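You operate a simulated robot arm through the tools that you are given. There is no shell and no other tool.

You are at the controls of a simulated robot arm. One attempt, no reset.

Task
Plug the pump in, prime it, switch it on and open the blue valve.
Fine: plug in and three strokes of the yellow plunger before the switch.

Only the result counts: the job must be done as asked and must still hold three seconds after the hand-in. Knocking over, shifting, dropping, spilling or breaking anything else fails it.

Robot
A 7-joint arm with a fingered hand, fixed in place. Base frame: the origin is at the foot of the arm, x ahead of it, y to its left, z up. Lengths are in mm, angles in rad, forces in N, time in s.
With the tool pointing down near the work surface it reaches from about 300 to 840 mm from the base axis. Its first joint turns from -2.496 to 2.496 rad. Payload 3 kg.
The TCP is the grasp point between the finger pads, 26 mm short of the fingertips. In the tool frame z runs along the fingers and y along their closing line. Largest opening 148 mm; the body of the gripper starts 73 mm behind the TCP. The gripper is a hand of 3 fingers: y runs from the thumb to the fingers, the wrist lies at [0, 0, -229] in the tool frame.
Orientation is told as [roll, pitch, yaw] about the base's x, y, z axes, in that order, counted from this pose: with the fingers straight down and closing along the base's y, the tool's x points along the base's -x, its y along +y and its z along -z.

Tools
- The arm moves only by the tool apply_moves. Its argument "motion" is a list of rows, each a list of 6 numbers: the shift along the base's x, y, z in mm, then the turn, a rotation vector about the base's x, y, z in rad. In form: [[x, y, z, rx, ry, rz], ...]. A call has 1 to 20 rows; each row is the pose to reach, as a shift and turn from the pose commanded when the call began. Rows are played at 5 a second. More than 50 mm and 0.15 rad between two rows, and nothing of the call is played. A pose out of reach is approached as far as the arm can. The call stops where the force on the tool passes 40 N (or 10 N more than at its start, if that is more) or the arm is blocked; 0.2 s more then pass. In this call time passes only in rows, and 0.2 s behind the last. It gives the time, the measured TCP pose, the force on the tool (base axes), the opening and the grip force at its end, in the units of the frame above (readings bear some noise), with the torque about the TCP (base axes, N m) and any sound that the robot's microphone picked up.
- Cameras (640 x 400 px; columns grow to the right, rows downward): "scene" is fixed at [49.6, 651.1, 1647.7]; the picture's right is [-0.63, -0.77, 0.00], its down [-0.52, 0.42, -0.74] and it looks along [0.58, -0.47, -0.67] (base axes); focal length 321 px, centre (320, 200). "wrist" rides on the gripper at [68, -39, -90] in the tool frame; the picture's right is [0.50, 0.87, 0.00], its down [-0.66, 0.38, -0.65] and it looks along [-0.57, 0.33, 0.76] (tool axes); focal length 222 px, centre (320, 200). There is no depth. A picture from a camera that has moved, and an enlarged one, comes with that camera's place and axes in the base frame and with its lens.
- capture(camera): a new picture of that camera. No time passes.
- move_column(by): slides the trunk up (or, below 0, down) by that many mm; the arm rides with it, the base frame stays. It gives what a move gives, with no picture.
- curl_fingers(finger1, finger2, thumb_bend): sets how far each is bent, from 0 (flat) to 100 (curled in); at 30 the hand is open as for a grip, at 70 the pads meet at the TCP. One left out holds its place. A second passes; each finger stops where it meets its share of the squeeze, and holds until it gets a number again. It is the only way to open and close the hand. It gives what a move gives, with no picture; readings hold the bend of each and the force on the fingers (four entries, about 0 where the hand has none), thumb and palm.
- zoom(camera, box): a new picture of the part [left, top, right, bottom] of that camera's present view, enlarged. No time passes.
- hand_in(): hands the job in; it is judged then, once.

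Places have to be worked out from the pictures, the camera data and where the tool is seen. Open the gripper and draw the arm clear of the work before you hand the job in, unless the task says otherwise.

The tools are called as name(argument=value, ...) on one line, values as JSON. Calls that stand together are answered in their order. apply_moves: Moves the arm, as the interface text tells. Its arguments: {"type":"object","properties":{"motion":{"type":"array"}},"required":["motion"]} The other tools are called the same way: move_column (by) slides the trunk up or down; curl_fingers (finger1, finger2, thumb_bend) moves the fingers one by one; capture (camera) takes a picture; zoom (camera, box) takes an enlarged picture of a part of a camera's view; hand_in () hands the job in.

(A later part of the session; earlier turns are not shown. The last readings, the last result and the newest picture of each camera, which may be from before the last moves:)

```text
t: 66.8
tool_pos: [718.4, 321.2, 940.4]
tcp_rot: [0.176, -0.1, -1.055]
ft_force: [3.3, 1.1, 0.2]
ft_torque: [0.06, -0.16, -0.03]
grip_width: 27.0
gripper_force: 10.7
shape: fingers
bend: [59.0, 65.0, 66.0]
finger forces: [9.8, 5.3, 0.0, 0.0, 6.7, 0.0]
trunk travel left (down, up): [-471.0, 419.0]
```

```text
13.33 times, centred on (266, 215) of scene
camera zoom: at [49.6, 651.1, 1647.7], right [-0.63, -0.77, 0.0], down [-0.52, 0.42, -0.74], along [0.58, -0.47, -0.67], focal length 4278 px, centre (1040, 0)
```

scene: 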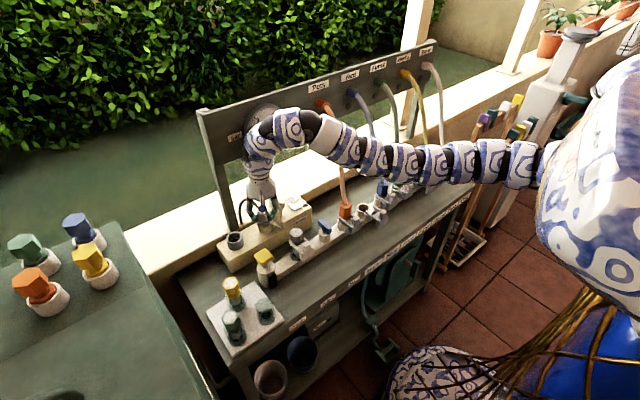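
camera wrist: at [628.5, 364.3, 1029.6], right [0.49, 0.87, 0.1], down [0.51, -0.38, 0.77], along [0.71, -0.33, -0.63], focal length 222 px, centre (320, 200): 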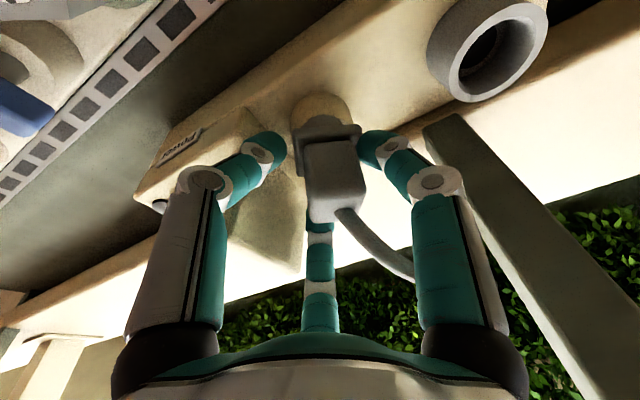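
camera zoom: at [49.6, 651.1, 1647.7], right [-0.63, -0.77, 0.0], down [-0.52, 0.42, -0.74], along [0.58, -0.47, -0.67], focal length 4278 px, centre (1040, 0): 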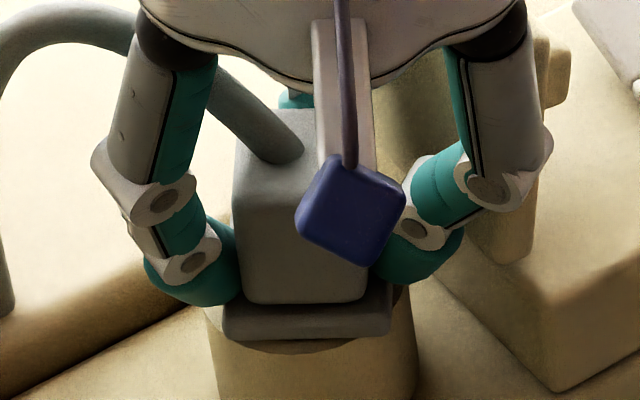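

No axial resistance yet; continue down 4 mm.

move_column(by=-4)

zoom(camera="scene", box=[246, 200, 286, 230])

zoom(camera="wrist", box=[240, 40, 400, 220])

```text
t: 67.4
tool_pos: [718.0, 321.0, 938.0]
tcp_rot: [0.18, -0.101, -1.056]
ft_force: [2.0, -1.2, 16.3]
ft_torque: [-0.09, 0.09, 0.03]
grip_width: 26.8
gripper_force: 18.9
shape: fingers
bend: [59.0, 65.0, 68.0]
finger forces: [12.0, 5.9, 0.1, 0.1, 20.5, 0.1]
trunk travel left (down, up): [-467.0, 423.0]
```

```text
13.33 times, centred on (266, 215) of scene
camera zoom: at [49.6, 651.1, 1647.7], right [-0.63, -0.77, 0.0], down [-0.52, 0.42, -0.74], along [0.58, -0.47, -0.67], focal length 4278 px, centre (1040, 0)
```

zoom: 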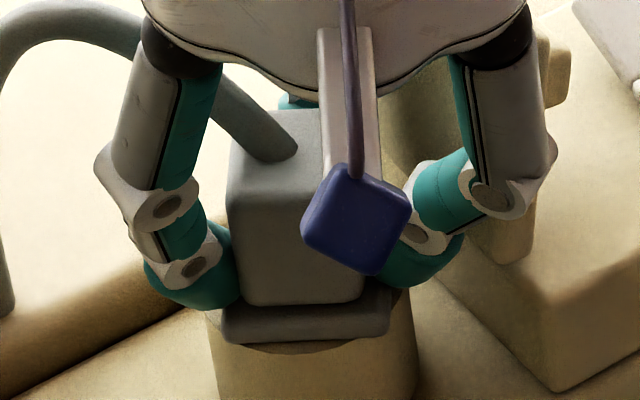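

```text
2.22 times, centred on (320, 130) of wrist
camera zoom: at [634.4, 358.8, 1012.0], right [0.49, 0.87, 0.1], down [0.51, -0.38, 0.77], along [0.71, -0.33, -0.62], focal length 494 px, centre (320, 356)
```

zoom: 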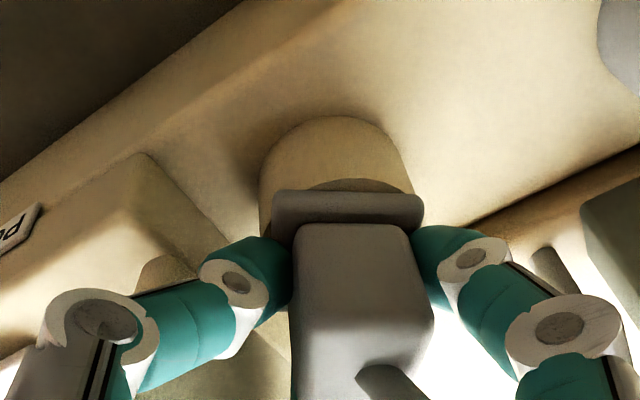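

The collar reaches the rim (16 N at z 938, same height as in the holder). I press 2 mm more for seating, then release.

move_column(by=-2)

curl_fingers(finger1=56, finger2=58, thumb_bend=58)

zoom(camera="scene", box=[246, 200, 286, 230])

zoom(camera="wrist", box=[240, 40, 400, 220])

```text
t: 67.9
tool_pos: [717.3, 320.5, 937.5]
tcp_rot: [0.184, -0.1, -1.055]
ft_force: [-0.3, -2.7, 31.0]
ft_torque: [-0.08, 0.15, 0.15]
grip_width: 26.7
gripper_force: 26.7
shape: fingers
bend: [58.0, 64.0, 69.0]
finger forces: [17.0, 6.3, 0.0, 0.0, 30.2, 0.0]
trunk travel left (down, up): [-465.0, 425.0]
```

```text
t: 68.9
tool_pos: [718.2, 321.5, 935.1]
tcp_rot: [0.18, -0.101, -1.053]
ft_force: [0.5, 0.6, 10.2]
ft_torque: [0.36, -0.17, -0.02]
grip_width: 41.7
gripper_force: 5.9
shape: fingers
bend: [56.0, 57.0, 57.0]
finger forces: [10.9, 0.1, 0.0, 0.1, 0.0, 0.0]
trunk travel left (down, up): [-465.0, 425.0]
```

```text
13.33 times, centred on (266, 215) of scene
camera zoom: at [49.6, 651.1, 1647.7], right [-0.63, -0.77, 0.0], down [-0.52, 0.42, -0.74], along [0.58, -0.47, -0.67], focal length 4278 px, centre (1040, 0)
```

zoom: 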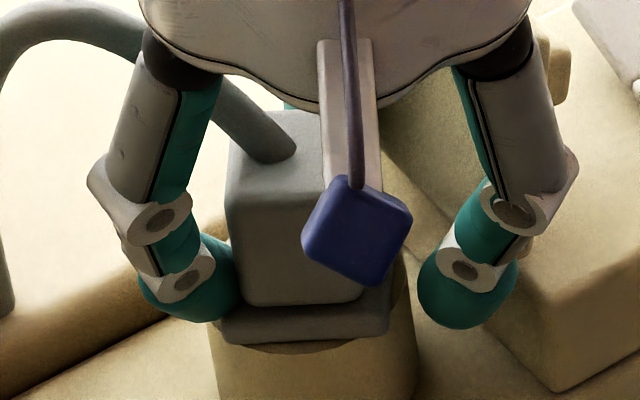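

```text
2.22 times, centred on (320, 130) of wrist
camera zoom: at [634.4, 359.1, 1008.9], right [0.49, 0.87, 0.1], down [0.51, -0.38, 0.77], along [0.71, -0.33, -0.63], focal length 494 px, centre (320, 356)
```

zoom: 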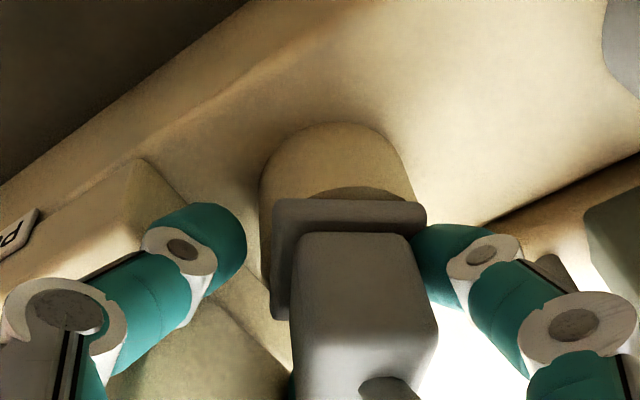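

The plug was pressed with 31 N and released; finger 1's tip still presses on the collar (11 N). I open it and lift slightly to check that the plug is seated upright.

move_column(by=4)

curl_fingers(finger1=48, finger2=53, thumb_bend=53)

zoom(camera="scene", box=[246, 200, 286, 230])

zoom(camera="wrist", box=[240, 40, 400, 220])

```text
t: 69.4
tool_pos: [719.2, 322.5, 938.9]
tcp_rot: [0.177, -0.101, -1.054]
ft_force: [1.1, -0.1, 1.6]
ft_torque: [0.0, -0.04, -0.01]
grip_width: 40.6
gripper_force: 0.7
shape: fingers
bend: [57.0, 57.0, 57.0]
finger forces: [1.5, 0.1, 0.0, 0.0, 0.0, 0.1]
trunk travel left (down, up): [-469.0, 421.0]
```

```text
t: 70.4
tool_pos: [718.2, 321.3, 937.4]
tcp_rot: [0.176, -0.102, -1.054]
ft_force: [-0.1, 2.9, -1.1]
ft_torque: [0.13, 0.02, -0.1]
grip_width: 58.8
gripper_force: 1.3
shape: fingers
bend: [48.0, 53.0, 54.0]
finger forces: [0.2, 0.2, 0.0, 0.1, 3.3, 0.0]
trunk travel left (down, up): [-469.0, 421.0]
```

```text
13.33 times, centred on (266, 215) of scene
camera zoom: at [49.6, 651.1, 1647.7], right [-0.63, -0.77, 0.0], down [-0.52, 0.42, -0.74], along [0.58, -0.47, -0.67], focal length 4278 px, centre (1040, 0)
```

zoom: 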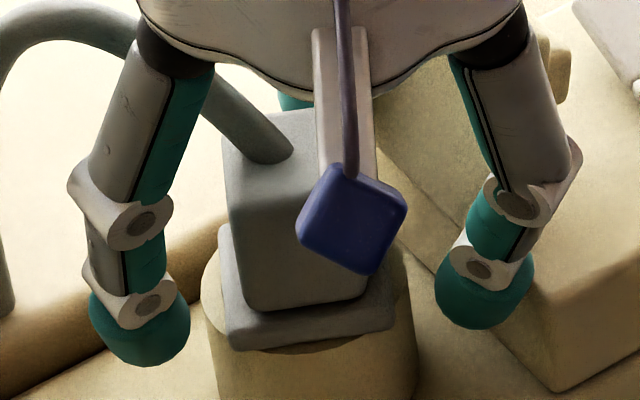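

```text
2.22 times, centred on (320, 130) of wrist
camera zoom: at [634.7, 359.7, 1012.4], right [0.49, 0.87, 0.1], down [0.51, -0.38, 0.77], along [0.71, -0.33, -0.63], focal length 494 px, centre (320, 356)
```

zoom: 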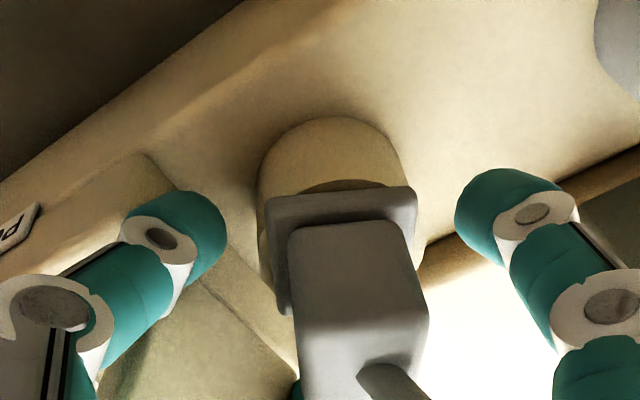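

The thumb is touching the power box's side wall (3 N); I curl it back to 57, keep the others open, and lift straight up by trunk.

curl_fingers(finger1=49, finger2=54, thumb_bend=57)

move_column(by=20)

zoom(camera="scene", box=[232, 185, 296, 240])

zoom(camera="wrist", box=[240, 40, 400, 220])

```text
t: 71.4
tool_pos: [719.1, 321.1, 939.2]
tcp_rot: [0.175, -0.101, -1.055]
ft_force: [0.0, 0.6, 0.1]
ft_torque: [0.01, 0.0, 0.01]
grip_width: 54.8
gripper_force: 0.1
shape: fingers
bend: [49.0, 54.0, 56.0]
finger forces: [0.0, 0.2, 0.0, 0.1, 0.0, 0.1]
trunk travel left (down, up): [-469.0, 421.0]
```

```text
t: 72.1
tool_pos: [719.0, 321.6, 959.3]
tcp_rot: [0.177, -0.1, -1.055]
ft_force: [-0.8, -0.2, 0.3]
ft_torque: [-0.03, -0.03, 0.02]
grip_width: 55.0
gripper_force: 0.1
shape: fingers
bend: [49.0, 54.0, 56.0]
finger forces: [0.0, 0.0, 0.0, 0.1, 0.0, 0.0]
trunk travel left (down, up): [-489.0, 401.0]
```

```text
7.27 times, centred on (264, 212) of scene
camera zoom: at [49.6, 651.1, 1647.7], right [-0.63, -0.77, 0.0], down [-0.52, 0.42, -0.74], along [0.58, -0.47, -0.67], focal length 2333 px, centre (727, 109)
```

zoom: 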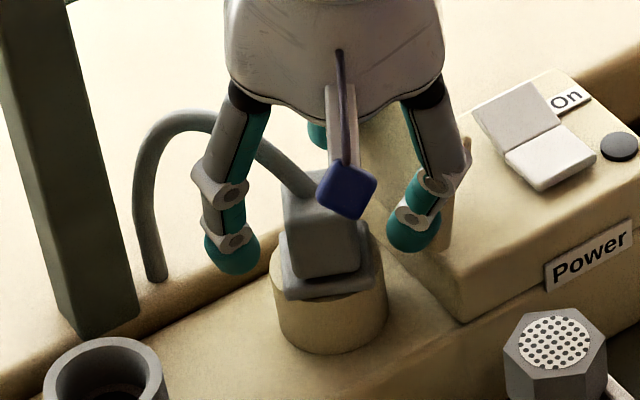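

```text
2.22 times, centred on (320, 130) of wrist
camera zoom: at [635.0, 359.3, 1032.5], right [0.49, 0.87, 0.1], down [0.51, -0.38, 0.77], along [0.71, -0.33, -0.63], focal length 494 px, centre (320, 356)
```

zoom: 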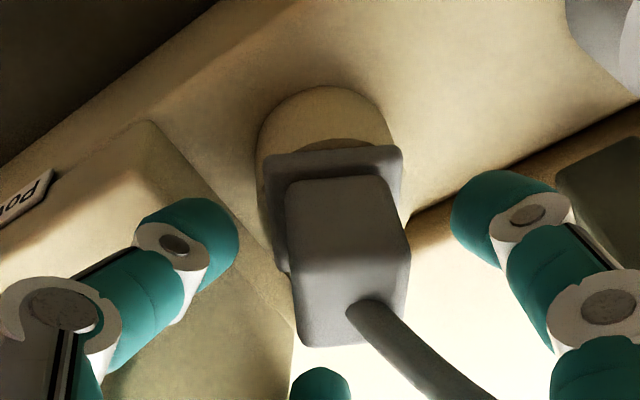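

The plug stands in the socket. I raise until the fingertips clear its top, then back off in -x to inspect the seating.

move_column(by=22)

apply_moves(motion=[[-12, 4, 2, 0, 0, 0], [-25, 8, 8, 0, 0, 0], [-40, 12, 14, 0, 0, 0], [-55, 16, 20, 0, 0, 0], [-65, 20, 25, 0, 0, 0]])

zoom(camera="scene", box=[246, 198, 286, 228])

capture(camera="wrist")

zoom(camera="wrist", box=[260, 20, 380, 140])

```text
t: 72.8
tool_pos: [718.5, 320.3, 980.4]
tcp_rot: [0.175, -0.102, -1.053]
ft_force: [-0.3, 0.2, 0.4]
ft_torque: [0.0, 0.01, 0.04]
grip_width: 54.8
gripper_force: 0.0
shape: fingers
bend: [49.0, 54.0, 56.0]
finger forces: [0.0, 0.0, 0.0, 0.0, 0.0, 0.1]
trunk travel left (down, up): [-511.0, 379.0]
```

```text
t: 74.0
tool_pos: [659.8, 348.8, 1008.7]
tcp_rot: [0.176, -0.1, -1.055]
ft_force: [0.2, -0.5, -1.2]
ft_torque: [0.02, 0.0, 0.0]
grip_width: 54.6
gripper_force: 0.1
shape: fingers
bend: [49.0, 54.0, 56.0]
finger forces: [0.1, 0.0, 0.1, 0.0, 0.1, 0.0]
out of reach, approached as far as the arm can: row 5
trunk travel left (down, up): [-511.0, 379.0]
```

```text
13.33 times, centred on (266, 213) of scene
camera zoom: at [49.6, 651.1, 1647.7], right [-0.63, -0.77, 0.0], down [-0.52, 0.42, -0.74], along [0.58, -0.47, -0.67], focal length 4278 px, centre (1040, 27)
```

zoom: 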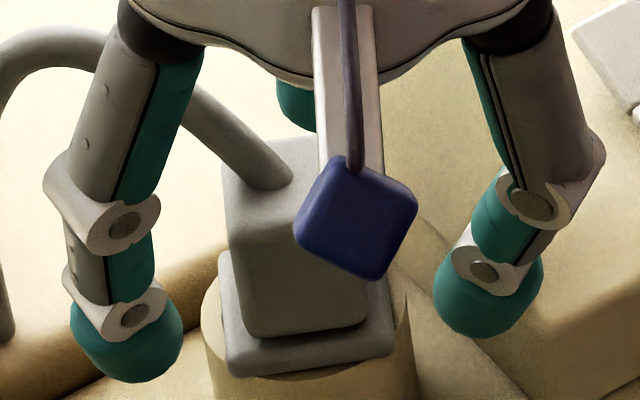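

```text
taken
camera wrist: at [576.3, 387.1, 1082.0], right [0.49, 0.87, 0.1], down [0.51, -0.38, 0.77], along [0.71, -0.33, -0.63], focal length 222 px, centre (320, 200)
```

wrist: 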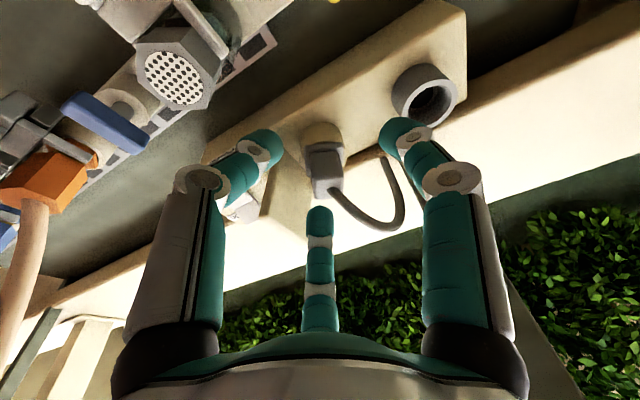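

```text
3.33 times, centred on (320, 80) of wrist
camera zoom: at [576.3, 387.1, 1082.0], right [0.49, 0.87, 0.1], down [0.51, -0.38, 0.77], along [0.71, -0.33, -0.63], focal length 740 px, centre (320, 600)
```

zoom: 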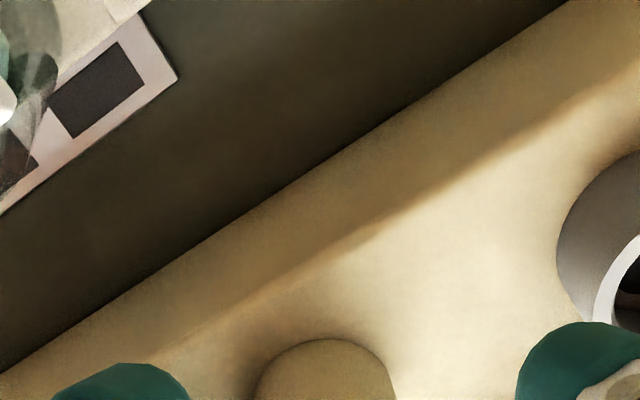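

I zoom onto the plug from this side view.

zoom(camera="wrist", box=[275, 110, 375, 210])

capture(camera="scene")

```text
4.00 times, centred on (325, 160) of wrist
camera zoom: at [576.3, 387.1, 1082.0], right [0.49, 0.87, 0.1], down [0.51, -0.38, 0.77], along [0.71, -0.33, -0.63], focal length 888 px, centre (300, 360)
```

zoom: 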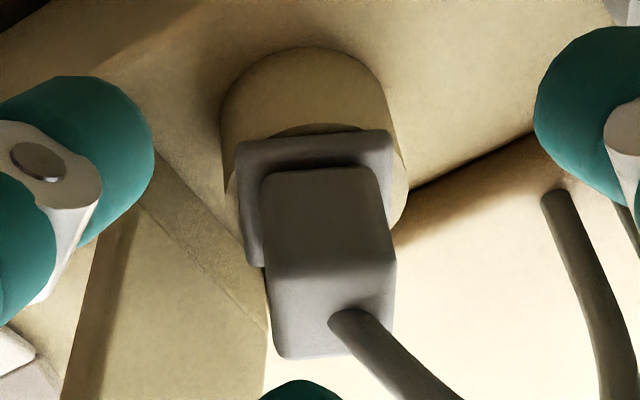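

```text
taken
```

scene: 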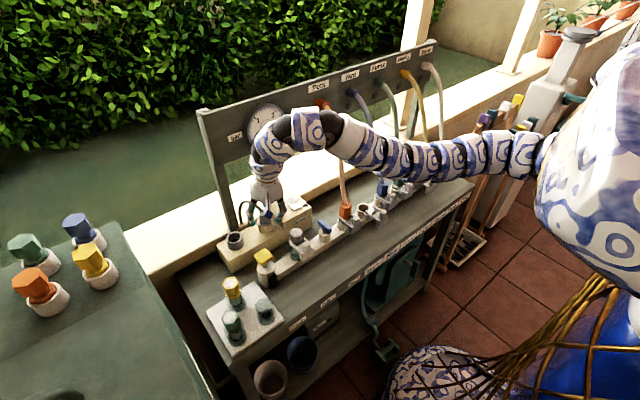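

The plug stands upright (within ~0.06 rad of vertical) with its collar on the rim, just like it did in the holder. Next is the plunger: I bring the hand to vertical while retreating from the gauge area.

apply_moves(motion=[[-8, 5, 4, 0, 0.05, 0], [-16, 10, 8, 0, 0.1, 0], [-24, 15, 12, 0, 0.15, 0], [-32, 20, 16, 0, 0.2, 0], [-32, 30, 16, 0, 0.2, 0]])

move_column(by=120)

apply_moves(motion=[[-8, 10, -20, 0, 0, 0], [-16, 20, -50, 0, 0, 0], [-24, 28, -80, 0, 0, 0], [-30, 34, -100, 0, 0, 0]])

capture(camera="wrist")

capture(camera="scene")

```text
t: 75.2
tool_pos: [628.5, 377.9, 1026.3]
tcp_rot: [0.006, -0.004, -1.047]
ft_force: [0.4, 0.3, 0.1]
ft_torque: [-0.02, -0.02, 0.0]
grip_width: 54.8
gripper_force: 0.0
shape: fingers
bend: [49.0, 54.0, 56.0]
finger forces: [0.0, 0.1, 0.1, 0.0, 0.1, 0.0]
trunk travel left (down, up): [-511.0, 379.0]
```

```text
t: 76.7
tool_pos: [628.8, 379.1, 1145.0]
tcp_rot: [0.004, -0.002, -1.046]
ft_force: [-0.8, -0.2, -0.6]
ft_torque: [-0.01, -0.04, 0.0]
grip_width: 54.7
gripper_force: 0.1
shape: fingers
bend: [49.0, 54.0, 56.0]
finger forces: [0.1, 0.1, 0.0, 0.0, 0.1, 0.0]
trunk travel left (down, up): [-631.0, 259.0]
```

```text
t: 77.7
tool_pos: [598.2, 411.9, 1044.8]
tcp_rot: [0.004, -0.003, -1.046]
ft_force: [-0.8, -0.1, 0.4]
ft_torque: [0.01, 0.02, -0.02]
grip_width: 54.6
gripper_force: 0.0
shape: fingers
bend: [49.0, 54.0, 56.0]
finger forces: [0.1, 0.0, 0.1, 0.1, 0.1, 0.0]
trunk travel left (down, up): [-631.0, 259.0]
```

```text
taken
camera wrist: at [530.4, 450.8, 1134.0], right [0.5, 0.87, 0.0], down [0.65, -0.38, 0.66], along [0.57, -0.33, -0.75], focal length 222 px, centre (320, 200)
```

wrist: 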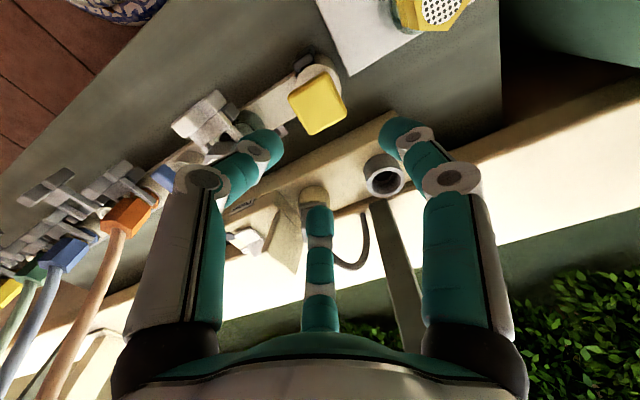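

```text
taken
```

scene: 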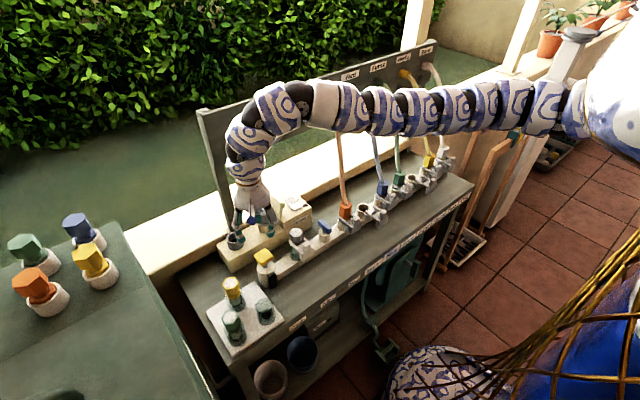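

At (598, 412, 1045) with a vertical hand. I zoom on the yellow plunger to refine its position and understand its stroke.

zoom(camera="scene", box=[244, 238, 284, 298])

zoom(camera="wrist", box=[260, 40, 380, 150])

```text
6.67 times, centred on (264, 268) of scene
camera zoom: at [49.6, 651.1, 1647.7], right [-0.63, -0.77, 0.0], down [-0.52, 0.42, -0.74], along [0.58, -0.47, -0.67], focal length 2139 px, centre (693, -253)
```

zoom: 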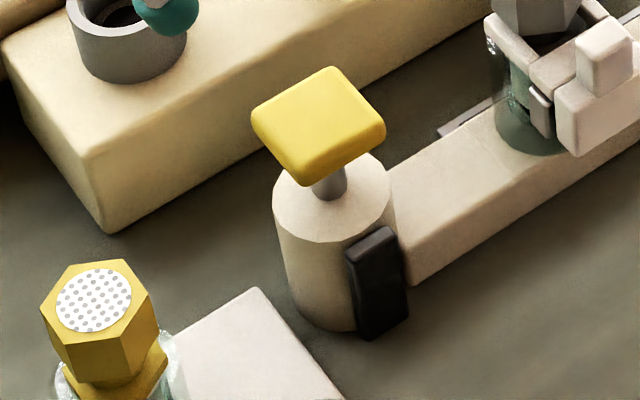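

```text
3.64 times, centred on (320, 95) of wrist
camera zoom: at [530.4, 450.8, 1134.0], right [0.5, 0.87, 0.0], down [0.65, -0.38, 0.66], along [0.57, -0.33, -0.75], focal length 808 px, centre (320, 582)
```

zoom: 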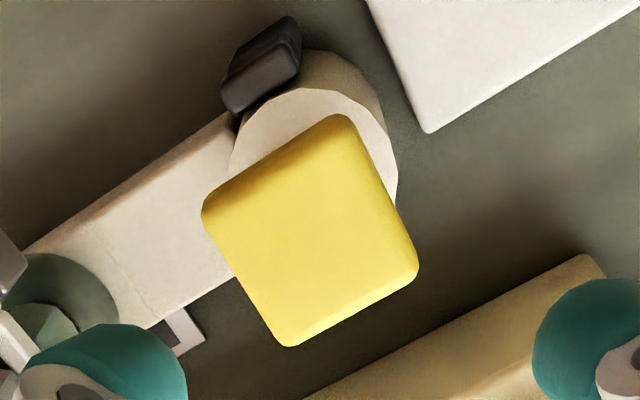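

The pad is about 45 mm square, top at about (589, 416, 922), roughly 44 mm above its cylinder, so it can be pushed down some 25–30 mm. I make a fist and move over the pad.

curl_fingers(finger1=70, finger2=70, thumb_bend=70)

apply_moves(motion=[[-4, 2, -20, 0, 0, 0], [-9, 4, -40, 0, 0, 0], [-9, 4, -50, 0, 0, 0], [-9, 4, -50, 0, 0, 0]])

capture(camera="wrist")

zoom(camera="scene", box=[228, 208, 300, 288])

```text
t: 78.7
tool_pos: [598.5, 411.6, 1045.7]
tcp_rot: [0.004, -0.002, -1.046]
ft_force: [0.8, 0.2, -0.2]
ft_torque: [0.02, 0.01, -0.02]
grip_width: 0.2
gripper_force: 0.0
shape: fingers
bend: [69.0, 69.0, 70.0]
finger forces: [0.0, 0.0, 0.1, 0.0, 0.1, 0.0]
trunk travel left (down, up): [-631.0, 259.0]
```

```text
t: 79.7
tool_pos: [589.9, 417.1, 996.1]
tcp_rot: [0.004, -0.002, -1.046]
ft_force: [0.2, -0.4, -0.1]
ft_torque: [-0.03, 0.06, -0.05]
grip_width: 0.0
gripper_force: 0.2
shape: fingers
bend: [69.0, 69.0, 70.0]
finger forces: [0.1, 0.1, 0.0, 0.1, 0.0, 0.0]
trunk travel left (down, up): [-631.0, 259.0]
```

```text
taken
camera wrist: at [522.2, 454.7, 1084.7], right [0.5, 0.87, 0.0], down [0.65, -0.38, 0.66], along [0.57, -0.33, -0.75], focal length 222 px, centre (320, 200)
```

wrist: 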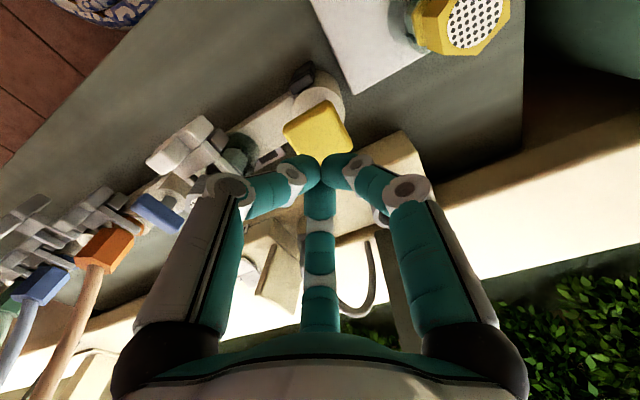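

```text
5.00 times, centred on (264, 248) of scene
camera zoom: at [49.6, 651.1, 1647.7], right [-0.63, -0.77, 0.0], down [-0.52, 0.42, -0.74], along [0.58, -0.47, -0.67], focal length 1604 px, centre (600, -40)
```

zoom: 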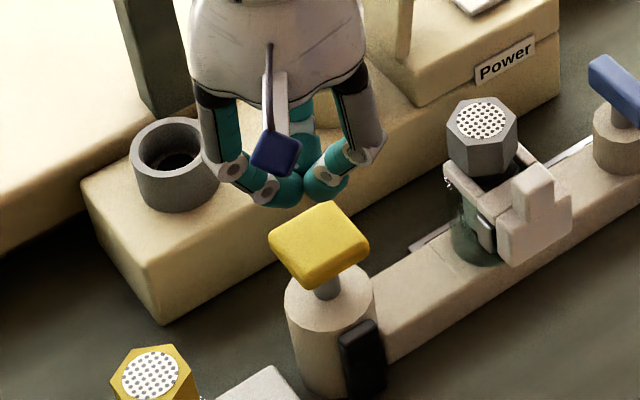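

The fist is centred above the pad. I lower 40 mm by trunk, then continue in small steps.

move_column(by=-40)

move_column(by=-8)

zoom(camera="scene", box=[228, 208, 300, 288])

```text
t: 80.5
tool_pos: [589.6, 416.2, 955.4]
tcp_rot: [0.005, -0.001, -1.045]
ft_force: [0.5, 0.8, -0.4]
ft_torque: [0.0, 0.02, -0.01]
grip_width: 0.1
gripper_force: 0.1
shape: fingers
bend: [69.0, 69.0, 70.0]
finger forces: [0.1, 0.1, 0.0, 0.0, 0.1, 0.1]
trunk travel left (down, up): [-591.0, 299.0]
```

```text
t: 81.1
tool_pos: [588.0, 416.7, 947.1]
tcp_rot: [0.002, -0.003, -1.044]
ft_force: [1.4, 0.0, 2.1]
ft_torque: [0.04, -0.02, 0.01]
grip_width: 0.3
gripper_force: 1.4
shape: fingers
bend: [69.0, 69.0, 70.0]
finger forces: [1.4, 1.2, 0.0, 0.0, 0.0, 0.0]
trunk travel left (down, up): [-583.0, 307.0]
```

```text
5.00 times, centred on (264, 248) of scene
camera zoom: at [49.6, 651.1, 1647.7], right [-0.63, -0.77, 0.0], down [-0.52, 0.42, -0.74], along [0.58, -0.47, -0.67], focal length 1604 px, centre (600, -40)
```

zoom: 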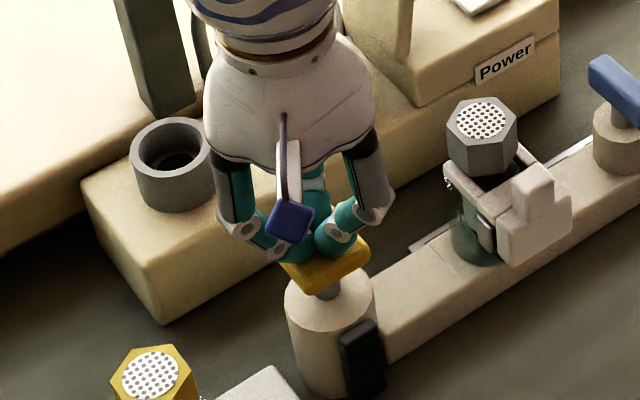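

Contact at z 947 with 2 N. I push down 12 mm and look at the force.

move_column(by=-12)

zoom(camera="scene", box=[228, 208, 300, 288])

```text
t: 81.7
tool_pos: [589.1, 417.9, 935.2]
tcp_rot: [0.003, -0.001, -1.045]
ft_force: [1.2, 0.7, 4.3]
ft_torque: [0.03, -0.02, 0.02]
grip_width: 0.0
gripper_force: 3.3
shape: fingers
bend: [70.0, 70.0, 70.0]
finger forces: [2.9, 2.3, 0.1, 0.0, 1.5, 0.0]
trunk travel left (down, up): [-571.0, 319.0]
```

```text
5.00 times, centred on (264, 248) of scene
camera zoom: at [49.6, 651.1, 1647.7], right [-0.63, -0.77, 0.0], down [-0.52, 0.42, -0.74], along [0.58, -0.47, -0.67], focal length 1604 px, centre (600, -40)
```

zoom: 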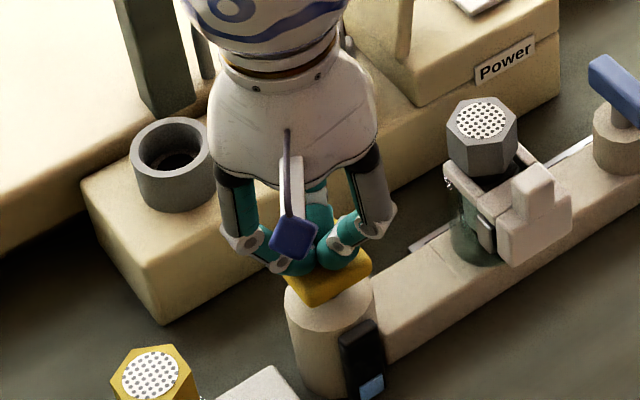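

The plunger moves down against a spring (4.3 N), and the black indicator now shows a light-blue segment at its bottom. I push further to the end of the stroke.

move_column(by=-8)

zoom(camera="scene", box=[244, 238, 300, 298])

```text
t: 82.2
tool_pos: [589.0, 416.9, 927.9]
tcp_rot: [0.003, -0.003, -1.045]
ft_force: [0.4, 0.9, 6.7]
ft_torque: [0.03, -0.03, 0.02]
grip_width: 0.0
gripper_force: 4.7
shape: fingers
bend: [70.0, 70.0, 70.0]
finger forces: [3.8, 3.2, 0.0, 0.1, 2.0, 0.1]
trunk travel left (down, up): [-563.0, 327.0]
```

```text
6.67 times, centred on (272, 268) of scene
camera zoom: at [49.6, 651.1, 1647.7], right [-0.63, -0.77, 0.0], down [-0.52, 0.42, -0.74], along [0.58, -0.47, -0.67], focal length 2139 px, centre (640, -253)
```

zoom: 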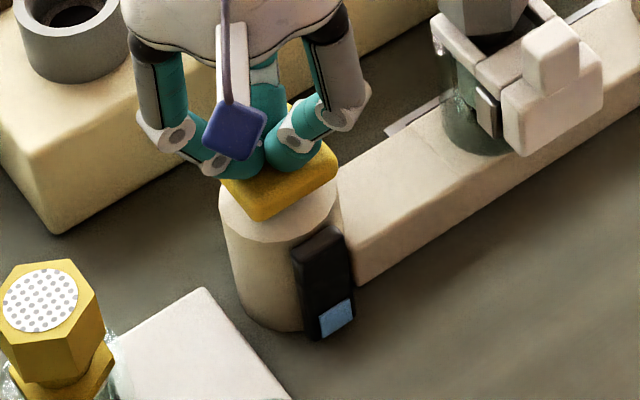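

One of the indicator's segments is lit: stroke one counted. I raise fully so the plunger springs back, and check it.

move_column(by=30)

zoom(camera="scene", box=[244, 238, 300, 298])

```text
t: 83.0
tool_pos: [590.5, 417.7, 957.7]
tcp_rot: [0.005, -0.002, -1.045]
ft_force: [-0.6, -1.3, -1.1]
ft_torque: [0.01, -0.05, -0.02]
grip_width: 0.1
gripper_force: 0.0
shape: fingers
bend: [70.0, 70.0, 70.0]
finger forces: [0.0, 0.0, 0.0, 0.1, 0.0, 0.0]
trunk travel left (down, up): [-593.0, 297.0]
```

```text
6.67 times, centred on (272, 268) of scene
camera zoom: at [49.6, 651.1, 1647.7], right [-0.63, -0.77, 0.0], down [-0.52, 0.42, -0.74], along [0.58, -0.47, -0.67], focal length 2139 px, centre (640, -253)
```

zoom: 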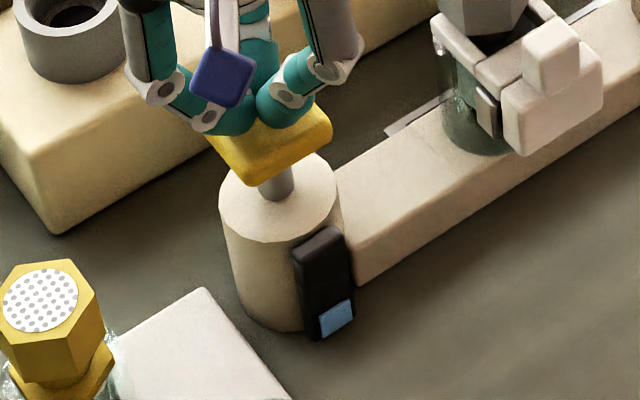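

The plunger sprang back up fully and one segment stays lit. Second stroke: down 30 mm.

move_column(by=-31)

zoom(camera="scene", box=[244, 238, 300, 298])

```text
t: 83.8
tool_pos: [590.0, 415.8, 927.1]
tcp_rot: [0.004, -0.003, -1.046]
ft_force: [0.2, -1.0, 9.6]
ft_torque: [-0.04, 0.02, -0.01]
grip_width: 0.0
gripper_force: 6.1
shape: fingers
bend: [70.0, 70.0, 70.0]
finger forces: [4.0, 3.7, 0.1, 0.1, 4.3, 0.0]
trunk travel left (down, up): [-562.0, 328.0]
```

```text
6.67 times, centred on (272, 268) of scene
camera zoom: at [49.6, 651.1, 1647.7], right [-0.63, -0.77, 0.0], down [-0.52, 0.42, -0.74], along [0.58, -0.47, -0.67], focal length 2139 px, centre (640, -253)
```

zoom: 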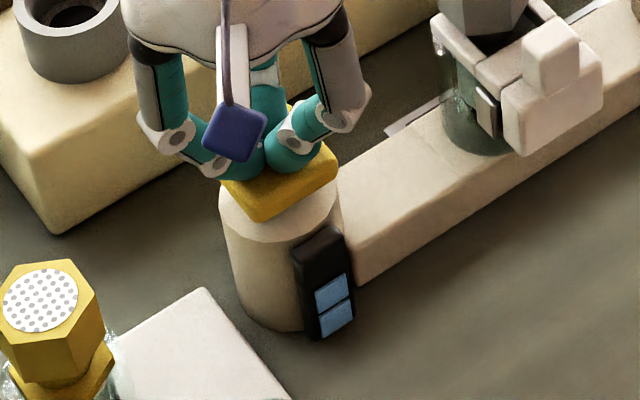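

Two segments lit. I raise fully, then do the third stroke.

move_column(by=31)

move_column(by=-31)

zoom(camera="scene", box=[244, 238, 300, 298])

```text
t: 84.5
tool_pos: [589.6, 417.1, 957.3]
tcp_rot: [0.004, -0.002, -1.046]
ft_force: [0.0, -0.2, 0.5]
ft_torque: [-0.02, 0.0, 0.01]
grip_width: 0.2
gripper_force: 0.1
shape: fingers
bend: [70.0, 70.0, 70.0]
finger forces: [0.1, 0.0, 0.0, 0.0, 0.1, 0.1]
trunk travel left (down, up): [-593.0, 297.0]
```

```text
t: 85.3
tool_pos: [589.9, 416.1, 927.7]
tcp_rot: [0.003, -0.001, -1.047]
ft_force: [-0.5, 0.0, 8.5]
ft_torque: [0.02, 0.01, -0.01]
grip_width: 0.1
gripper_force: 5.4
shape: fingers
bend: [70.0, 70.0, 70.0]
finger forces: [4.3, 3.5, 0.0, 0.1, 3.7, 0.0]
trunk travel left (down, up): [-562.0, 328.0]
```

```text
6.67 times, centred on (272, 268) of scene
camera zoom: at [49.6, 651.1, 1647.7], right [-0.63, -0.77, 0.0], down [-0.52, 0.42, -0.74], along [0.58, -0.47, -0.67], focal length 2139 px, centre (640, -253)
```

zoom: 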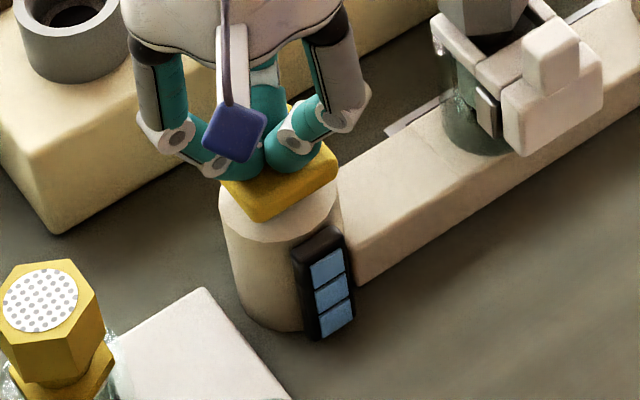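

All three segments are lit: primed. I raise clear by 90 mm and look at the plug and power box again.

move_column(by=90)

zoom(camera="scene", box=[232, 180, 332, 250])

zoom(camera="scene", box=[246, 198, 286, 228])

capture(camera="wrist")

```text
t: 86.5
tool_pos: [589.5, 415.2, 1016.0]
tcp_rot: [0.002, -0.001, -1.044]
ft_force: [-0.5, 1.0, -0.7]
ft_torque: [0.02, 0.01, -0.03]
grip_width: 0.0
gripper_force: 0.0
shape: fingers
bend: [70.0, 70.0, 70.0]
finger forces: [0.1, 0.0, 0.0, 0.0, 0.0, 0.1]
trunk travel left (down, up): [-652.0, 238.0]
```

```text
5.71 times, centred on (282, 215) of scene
camera zoom: at [49.6, 651.1, 1647.7], right [-0.63, -0.77, 0.0], down [-0.52, 0.42, -0.74], along [0.58, -0.47, -0.67], focal length 1833 px, centre (537, 114)
```

zoom: 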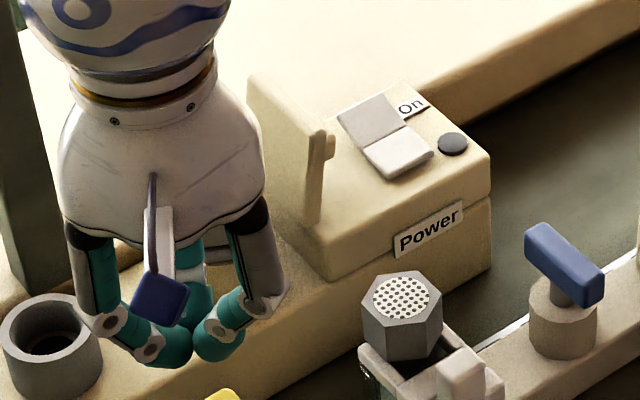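

```text
13.33 times, centred on (266, 213) of scene
camera zoom: at [49.6, 651.1, 1647.7], right [-0.63, -0.77, 0.0], down [-0.52, 0.42, -0.74], along [0.58, -0.47, -0.67], focal length 4278 px, centre (1040, 27)
```

zoom: 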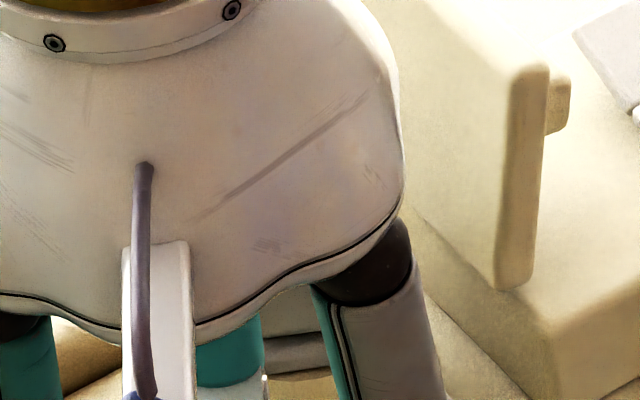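

```text
taken
camera wrist: at [522.4, 454.6, 1105.5], right [0.5, 0.87, 0.0], down [0.65, -0.38, 0.66], along [0.57, -0.33, -0.75], focal length 222 px, centre (320, 200)
```

wrist: 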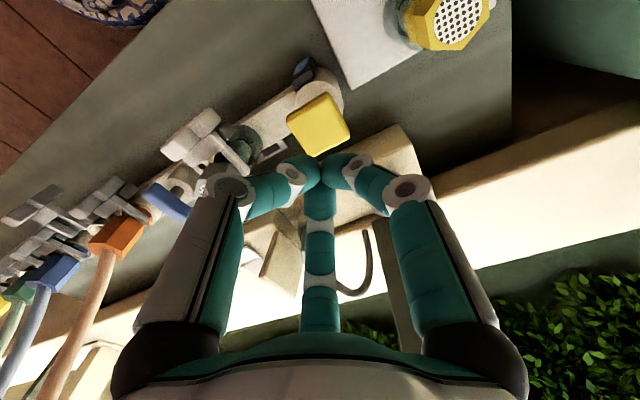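

Next the switch. Re-triangulating with three views puts the rocker ridge at about (720, 221, 915), with its +x half (beside "On") raised. I raise the trunk 80 mm, then swing over in free air, turning the hand back to yaw 0.

move_column(by=80)

apply_moves(motion=[[8, -20, 0, 0, 0, 0.13], [16, -40, 0, 0, 0, 0.26], [24, -60, 0, 0, 0, 0.39], [32, -80, 0, 0, 0, 0.52], [40, -100, 0, 0, 0, 0.65], [48, -120, 0, 0, 0, 0.78], [55, -140, 0, 0, 0, 0.91], [60, -160, 0, 0, 0, 1.047]])

capture(camera="wrist")

```text
t: 87.7
tool_pos: [589.4, 417.0, 1096.2]
tcp_rot: [0.004, -0.003, -1.045]
ft_force: [0.2, -0.1, -0.1]
ft_torque: [-0.02, 0.0, -0.01]
grip_width: 0.0
gripper_force: 0.1
shape: fingers
bend: [70.0, 70.0, 70.0]
finger forces: [0.0, 0.1, 0.1, 0.1, 0.1, 0.0]
trunk travel left (down, up): [-732.0, 158.0]
```

```text
t: 89.5
tool_pos: [667.1, 272.2, 1091.5]
tcp_rot: [0.002, 0.002, 0.003]
ft_force: [-0.3, -0.2, 0.4]
ft_torque: [-0.03, 0.01, 0.0]
grip_width: 0.0
gripper_force: 0.1
shape: fingers
bend: [70.0, 70.0, 70.0]
finger forces: [0.0, 0.0, 0.0, 0.1, 0.0, 0.0]
out of reach, approached as far as the arm can: row 6, 7, 8
trunk travel left (down, up): [-732.0, 158.0]
```

```text
taken
camera wrist: at [600.9, 231.2, 1181.0], right [-0.5, 0.86, 0.0], down [0.65, 0.38, 0.65], along [0.56, 0.33, -0.76], focal length 222 px, centre (320, 200)
```

wrist: 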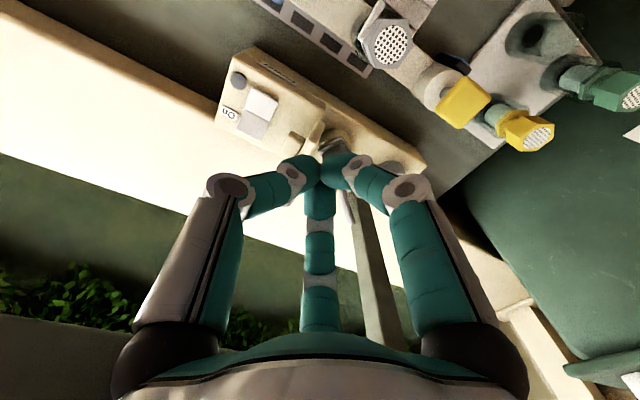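

I'm at (667, 272, 1091). I lower 55 mm (fist still above the flap) and then go to y≈222.

apply_moves(motion=[[0, 0, -20, 0, 0, 0], [0, 0, -40, 0, 0, 0], [0, -15, -55, 0, 0, 0], [0, -30, -60, 0, 0, 0], [0, -45, -62, 0, 0, 0], [2, -50, -62, 0, 0, 0]])

capture(camera="wrist")

zoom(camera="wrist", box=[230, 60, 390, 180])

zoom(camera="scene", box=[246, 165, 346, 245])

```text
t: 90.9
tool_pos: [675.6, 225.9, 1026.3]
tcp_rot: [0.003, 0.001, 0.002]
ft_force: [-0.2, 0.5, -0.1]
ft_torque: [-0.04, 0.01, 0.02]
grip_width: 0.0
gripper_force: 0.0
shape: fingers
bend: [70.0, 70.0, 70.0]
finger forces: [0.0, 0.0, 0.0, 0.0, 0.1, 0.1]
out of reach, approached as far as the arm can: row 5, 6
trunk travel left (down, up): [-732.0, 158.0]
```

```text
taken
camera wrist: at [609.1, 186.1, 1115.4], right [-0.5, 0.86, 0.0], down [0.65, 0.38, 0.65], along [0.57, 0.33, -0.76], focal length 222 px, centre (320, 200)
```

wrist: 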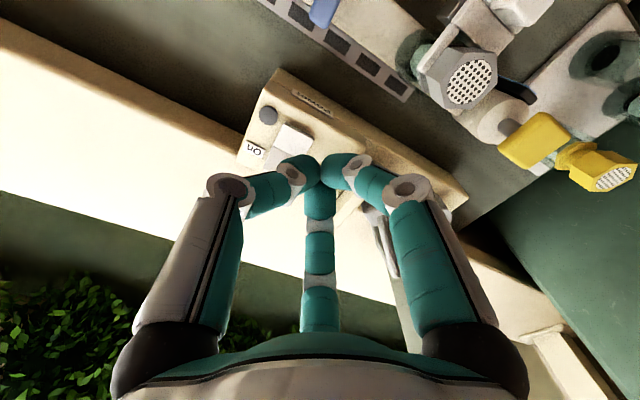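

```text
3.33 times, centred on (310, 120) of wrist
camera zoom: at [609.1, 186.1, 1115.4], right [-0.5, 0.86, 0.0], down [0.65, 0.38, 0.65], along [0.57, 0.33, -0.76], focal length 740 px, centre (353, 467)
```

zoom: 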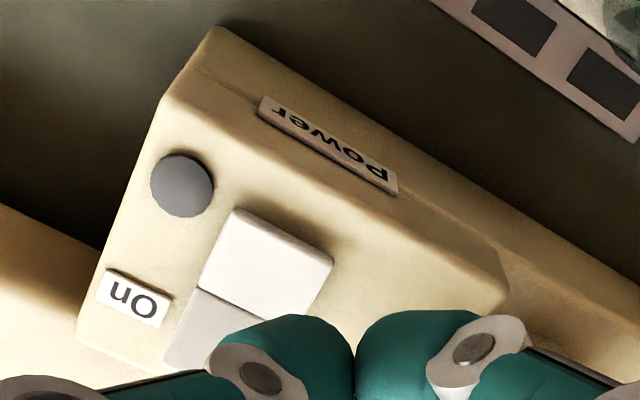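

```text
5.00 times, centred on (296, 205) of scene
camera zoom: at [49.6, 651.1, 1647.7], right [-0.63, -0.77, 0.0], down [-0.52, 0.42, -0.74], along [0.58, -0.47, -0.67], focal length 1604 px, centre (440, 175)
```

zoom: 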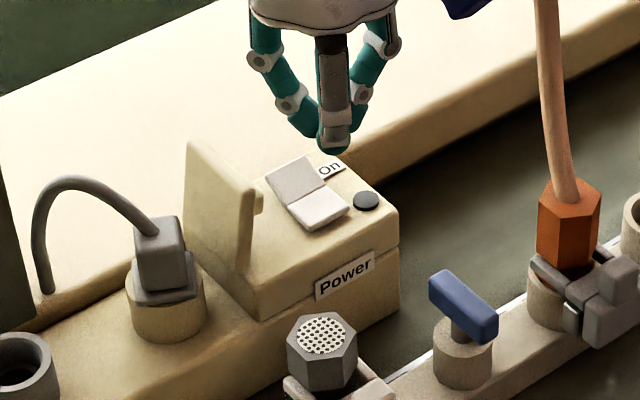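

The plug is clearly seated in the socket in this view. The rocker ridge is near (727, 216, 908); I'll press its +x half near (743, 216). I extend toward it with a backward tilt of 0.25 to keep the wrist off the gauge.

apply_moves(motion=[[14, -2, 0, 0, -0.05, 0], [28, -4, 0, 0, -0.1, 0], [42, -6, -3, 0, -0.15, 0], [56, -8, -6, 0, -0.2, 0], [68, -10, -10, 0, -0.25, 0], [68, -10, -10, 0, -0.25, 0]])

capture(camera="wrist")

zoom(camera="scene", box=[266, 165, 326, 225])

```text
t: 92.3
tool_pos: [743.5, 217.3, 1017.0]
tcp_rot: [0.004, -0.252, 0.001]
ft_force: [0.4, -0.3, -0.6]
ft_torque: [0.01, -0.03, -0.01]
grip_width: 0.0
gripper_force: 0.1
shape: fingers
bend: [70.0, 70.0, 70.0]
finger forces: [0.0, 0.0, 0.0, 0.1, 0.0, 0.0]
out of reach, approached as far as the arm can: row 2
trunk travel left (down, up): [-732.0, 158.0]
```

```text
taken
camera wrist: at [656.6, 176.6, 1085.7], right [-0.49, 0.87, -0.12], down [0.47, 0.38, 0.8], along [0.74, 0.33, -0.59], focal length 222 px, centre (320, 200)
```

wrist: 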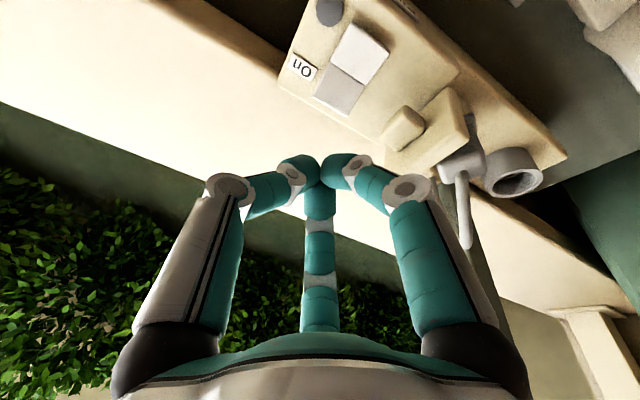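

```text
6.67 times, centred on (296, 195) of scene
camera zoom: at [49.6, 651.1, 1647.7], right [-0.63, -0.77, 0.0], down [-0.52, 0.42, -0.74], along [0.58, -0.47, -0.67], focal length 2139 px, centre (480, 233)
```

zoom: 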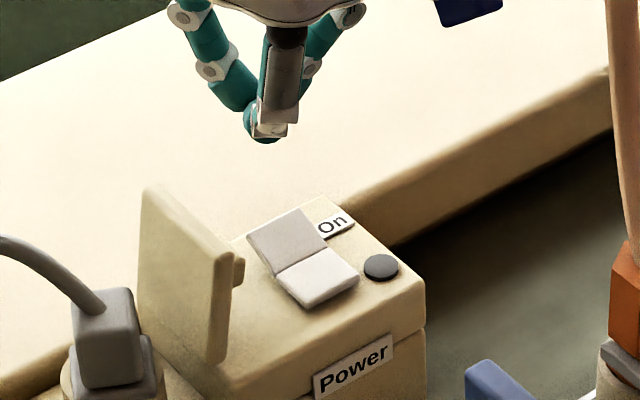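

Projecting the fist tip straight down lands on the rocker's +x half in both views. I lower 58 mm by trunk and check.

move_column(by=-58)

zoom(camera="scene", box=[266, 165, 326, 225])

zoom(camera="wrist", box=[230, 60, 430, 200])

```text
t: 93.3
tool_pos: [743.6, 216.7, 957.6]
tcp_rot: [0.002, -0.252, 0.002]
ft_force: [-0.5, 0.1, 0.4]
ft_torque: [0.01, 0.03, 0.02]
grip_width: 0.0
gripper_force: 0.1
shape: fingers
bend: [70.0, 70.0, 70.0]
finger forces: [0.1, 0.0, 0.1, 0.0, 0.0, 0.1]
trunk travel left (down, up): [-674.0, 216.0]
```

```text
6.67 times, centred on (296, 195) of scene
camera zoom: at [49.6, 651.1, 1647.7], right [-0.63, -0.77, 0.0], down [-0.52, 0.42, -0.74], along [0.58, -0.47, -0.67], focal length 2139 px, centre (480, 233)
```

zoom: 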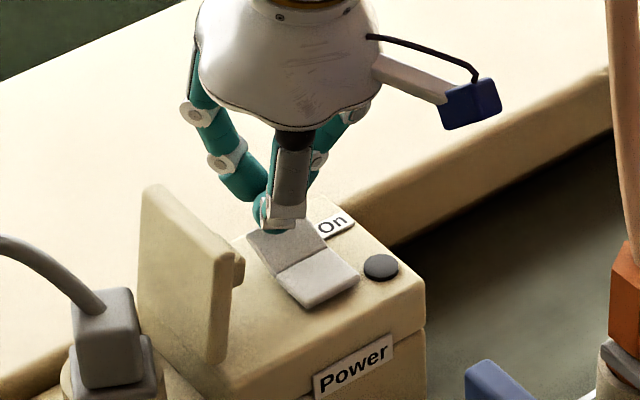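

```text
2.86 times, centred on (330, 130) of wrist
camera zoom: at [656.4, 176.4, 1027.5], right [-0.49, 0.87, -0.12], down [0.47, 0.38, 0.8], along [0.74, 0.33, -0.59], focal length 635 px, centre (291, 400)
```

zoom: 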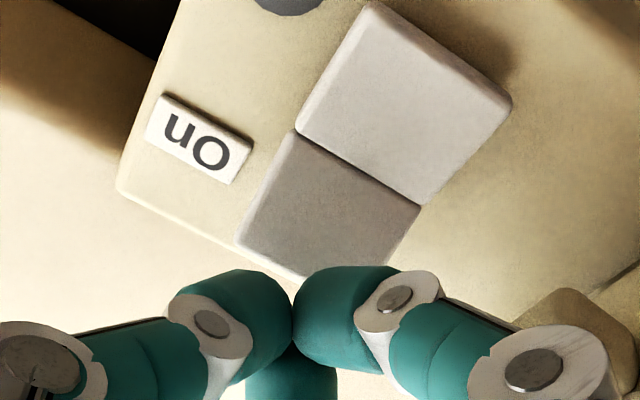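

The fist is right over the +x half next to "On". I lower 12 mm more.

move_column(by=-12)

zoom(camera="scene", box=[266, 165, 326, 225])

zoom(camera="wrist", box=[230, 60, 430, 200])

```text
t: 93.9
tool_pos: [743.1, 216.1, 946.1]
tcp_rot: [0.002, -0.252, 0.003]
ft_force: [-1.1, -0.4, 1.1]
ft_torque: [-0.02, -0.03, 0.0]
grip_width: 0.0
gripper_force: 0.4
shape: fingers
bend: [70.0, 70.0, 70.0]
finger forces: [0.0, 0.0, 0.0, 0.0, 1.5, 0.0]
trunk travel left (down, up): [-662.0, 228.0]
```

```text
6.67 times, centred on (296, 195) of scene
camera zoom: at [49.6, 651.1, 1647.7], right [-0.63, -0.77, 0.0], down [-0.52, 0.42, -0.74], along [0.58, -0.47, -0.67], focal length 2139 px, centre (480, 233)
```

zoom: 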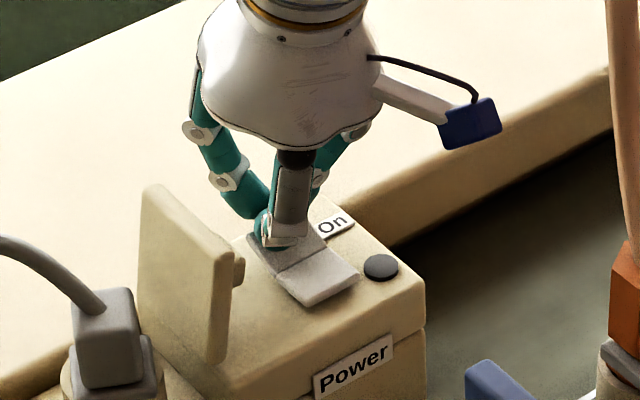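

```text
2.86 times, centred on (330, 130) of wrist
camera zoom: at [656.7, 176.2, 1015.6], right [-0.49, 0.87, -0.12], down [0.47, 0.38, 0.8], along [0.74, 0.33, -0.59], focal length 635 px, centre (291, 400)
```

zoom: 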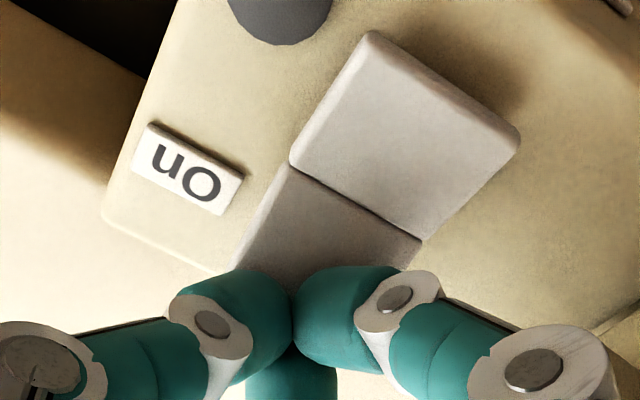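

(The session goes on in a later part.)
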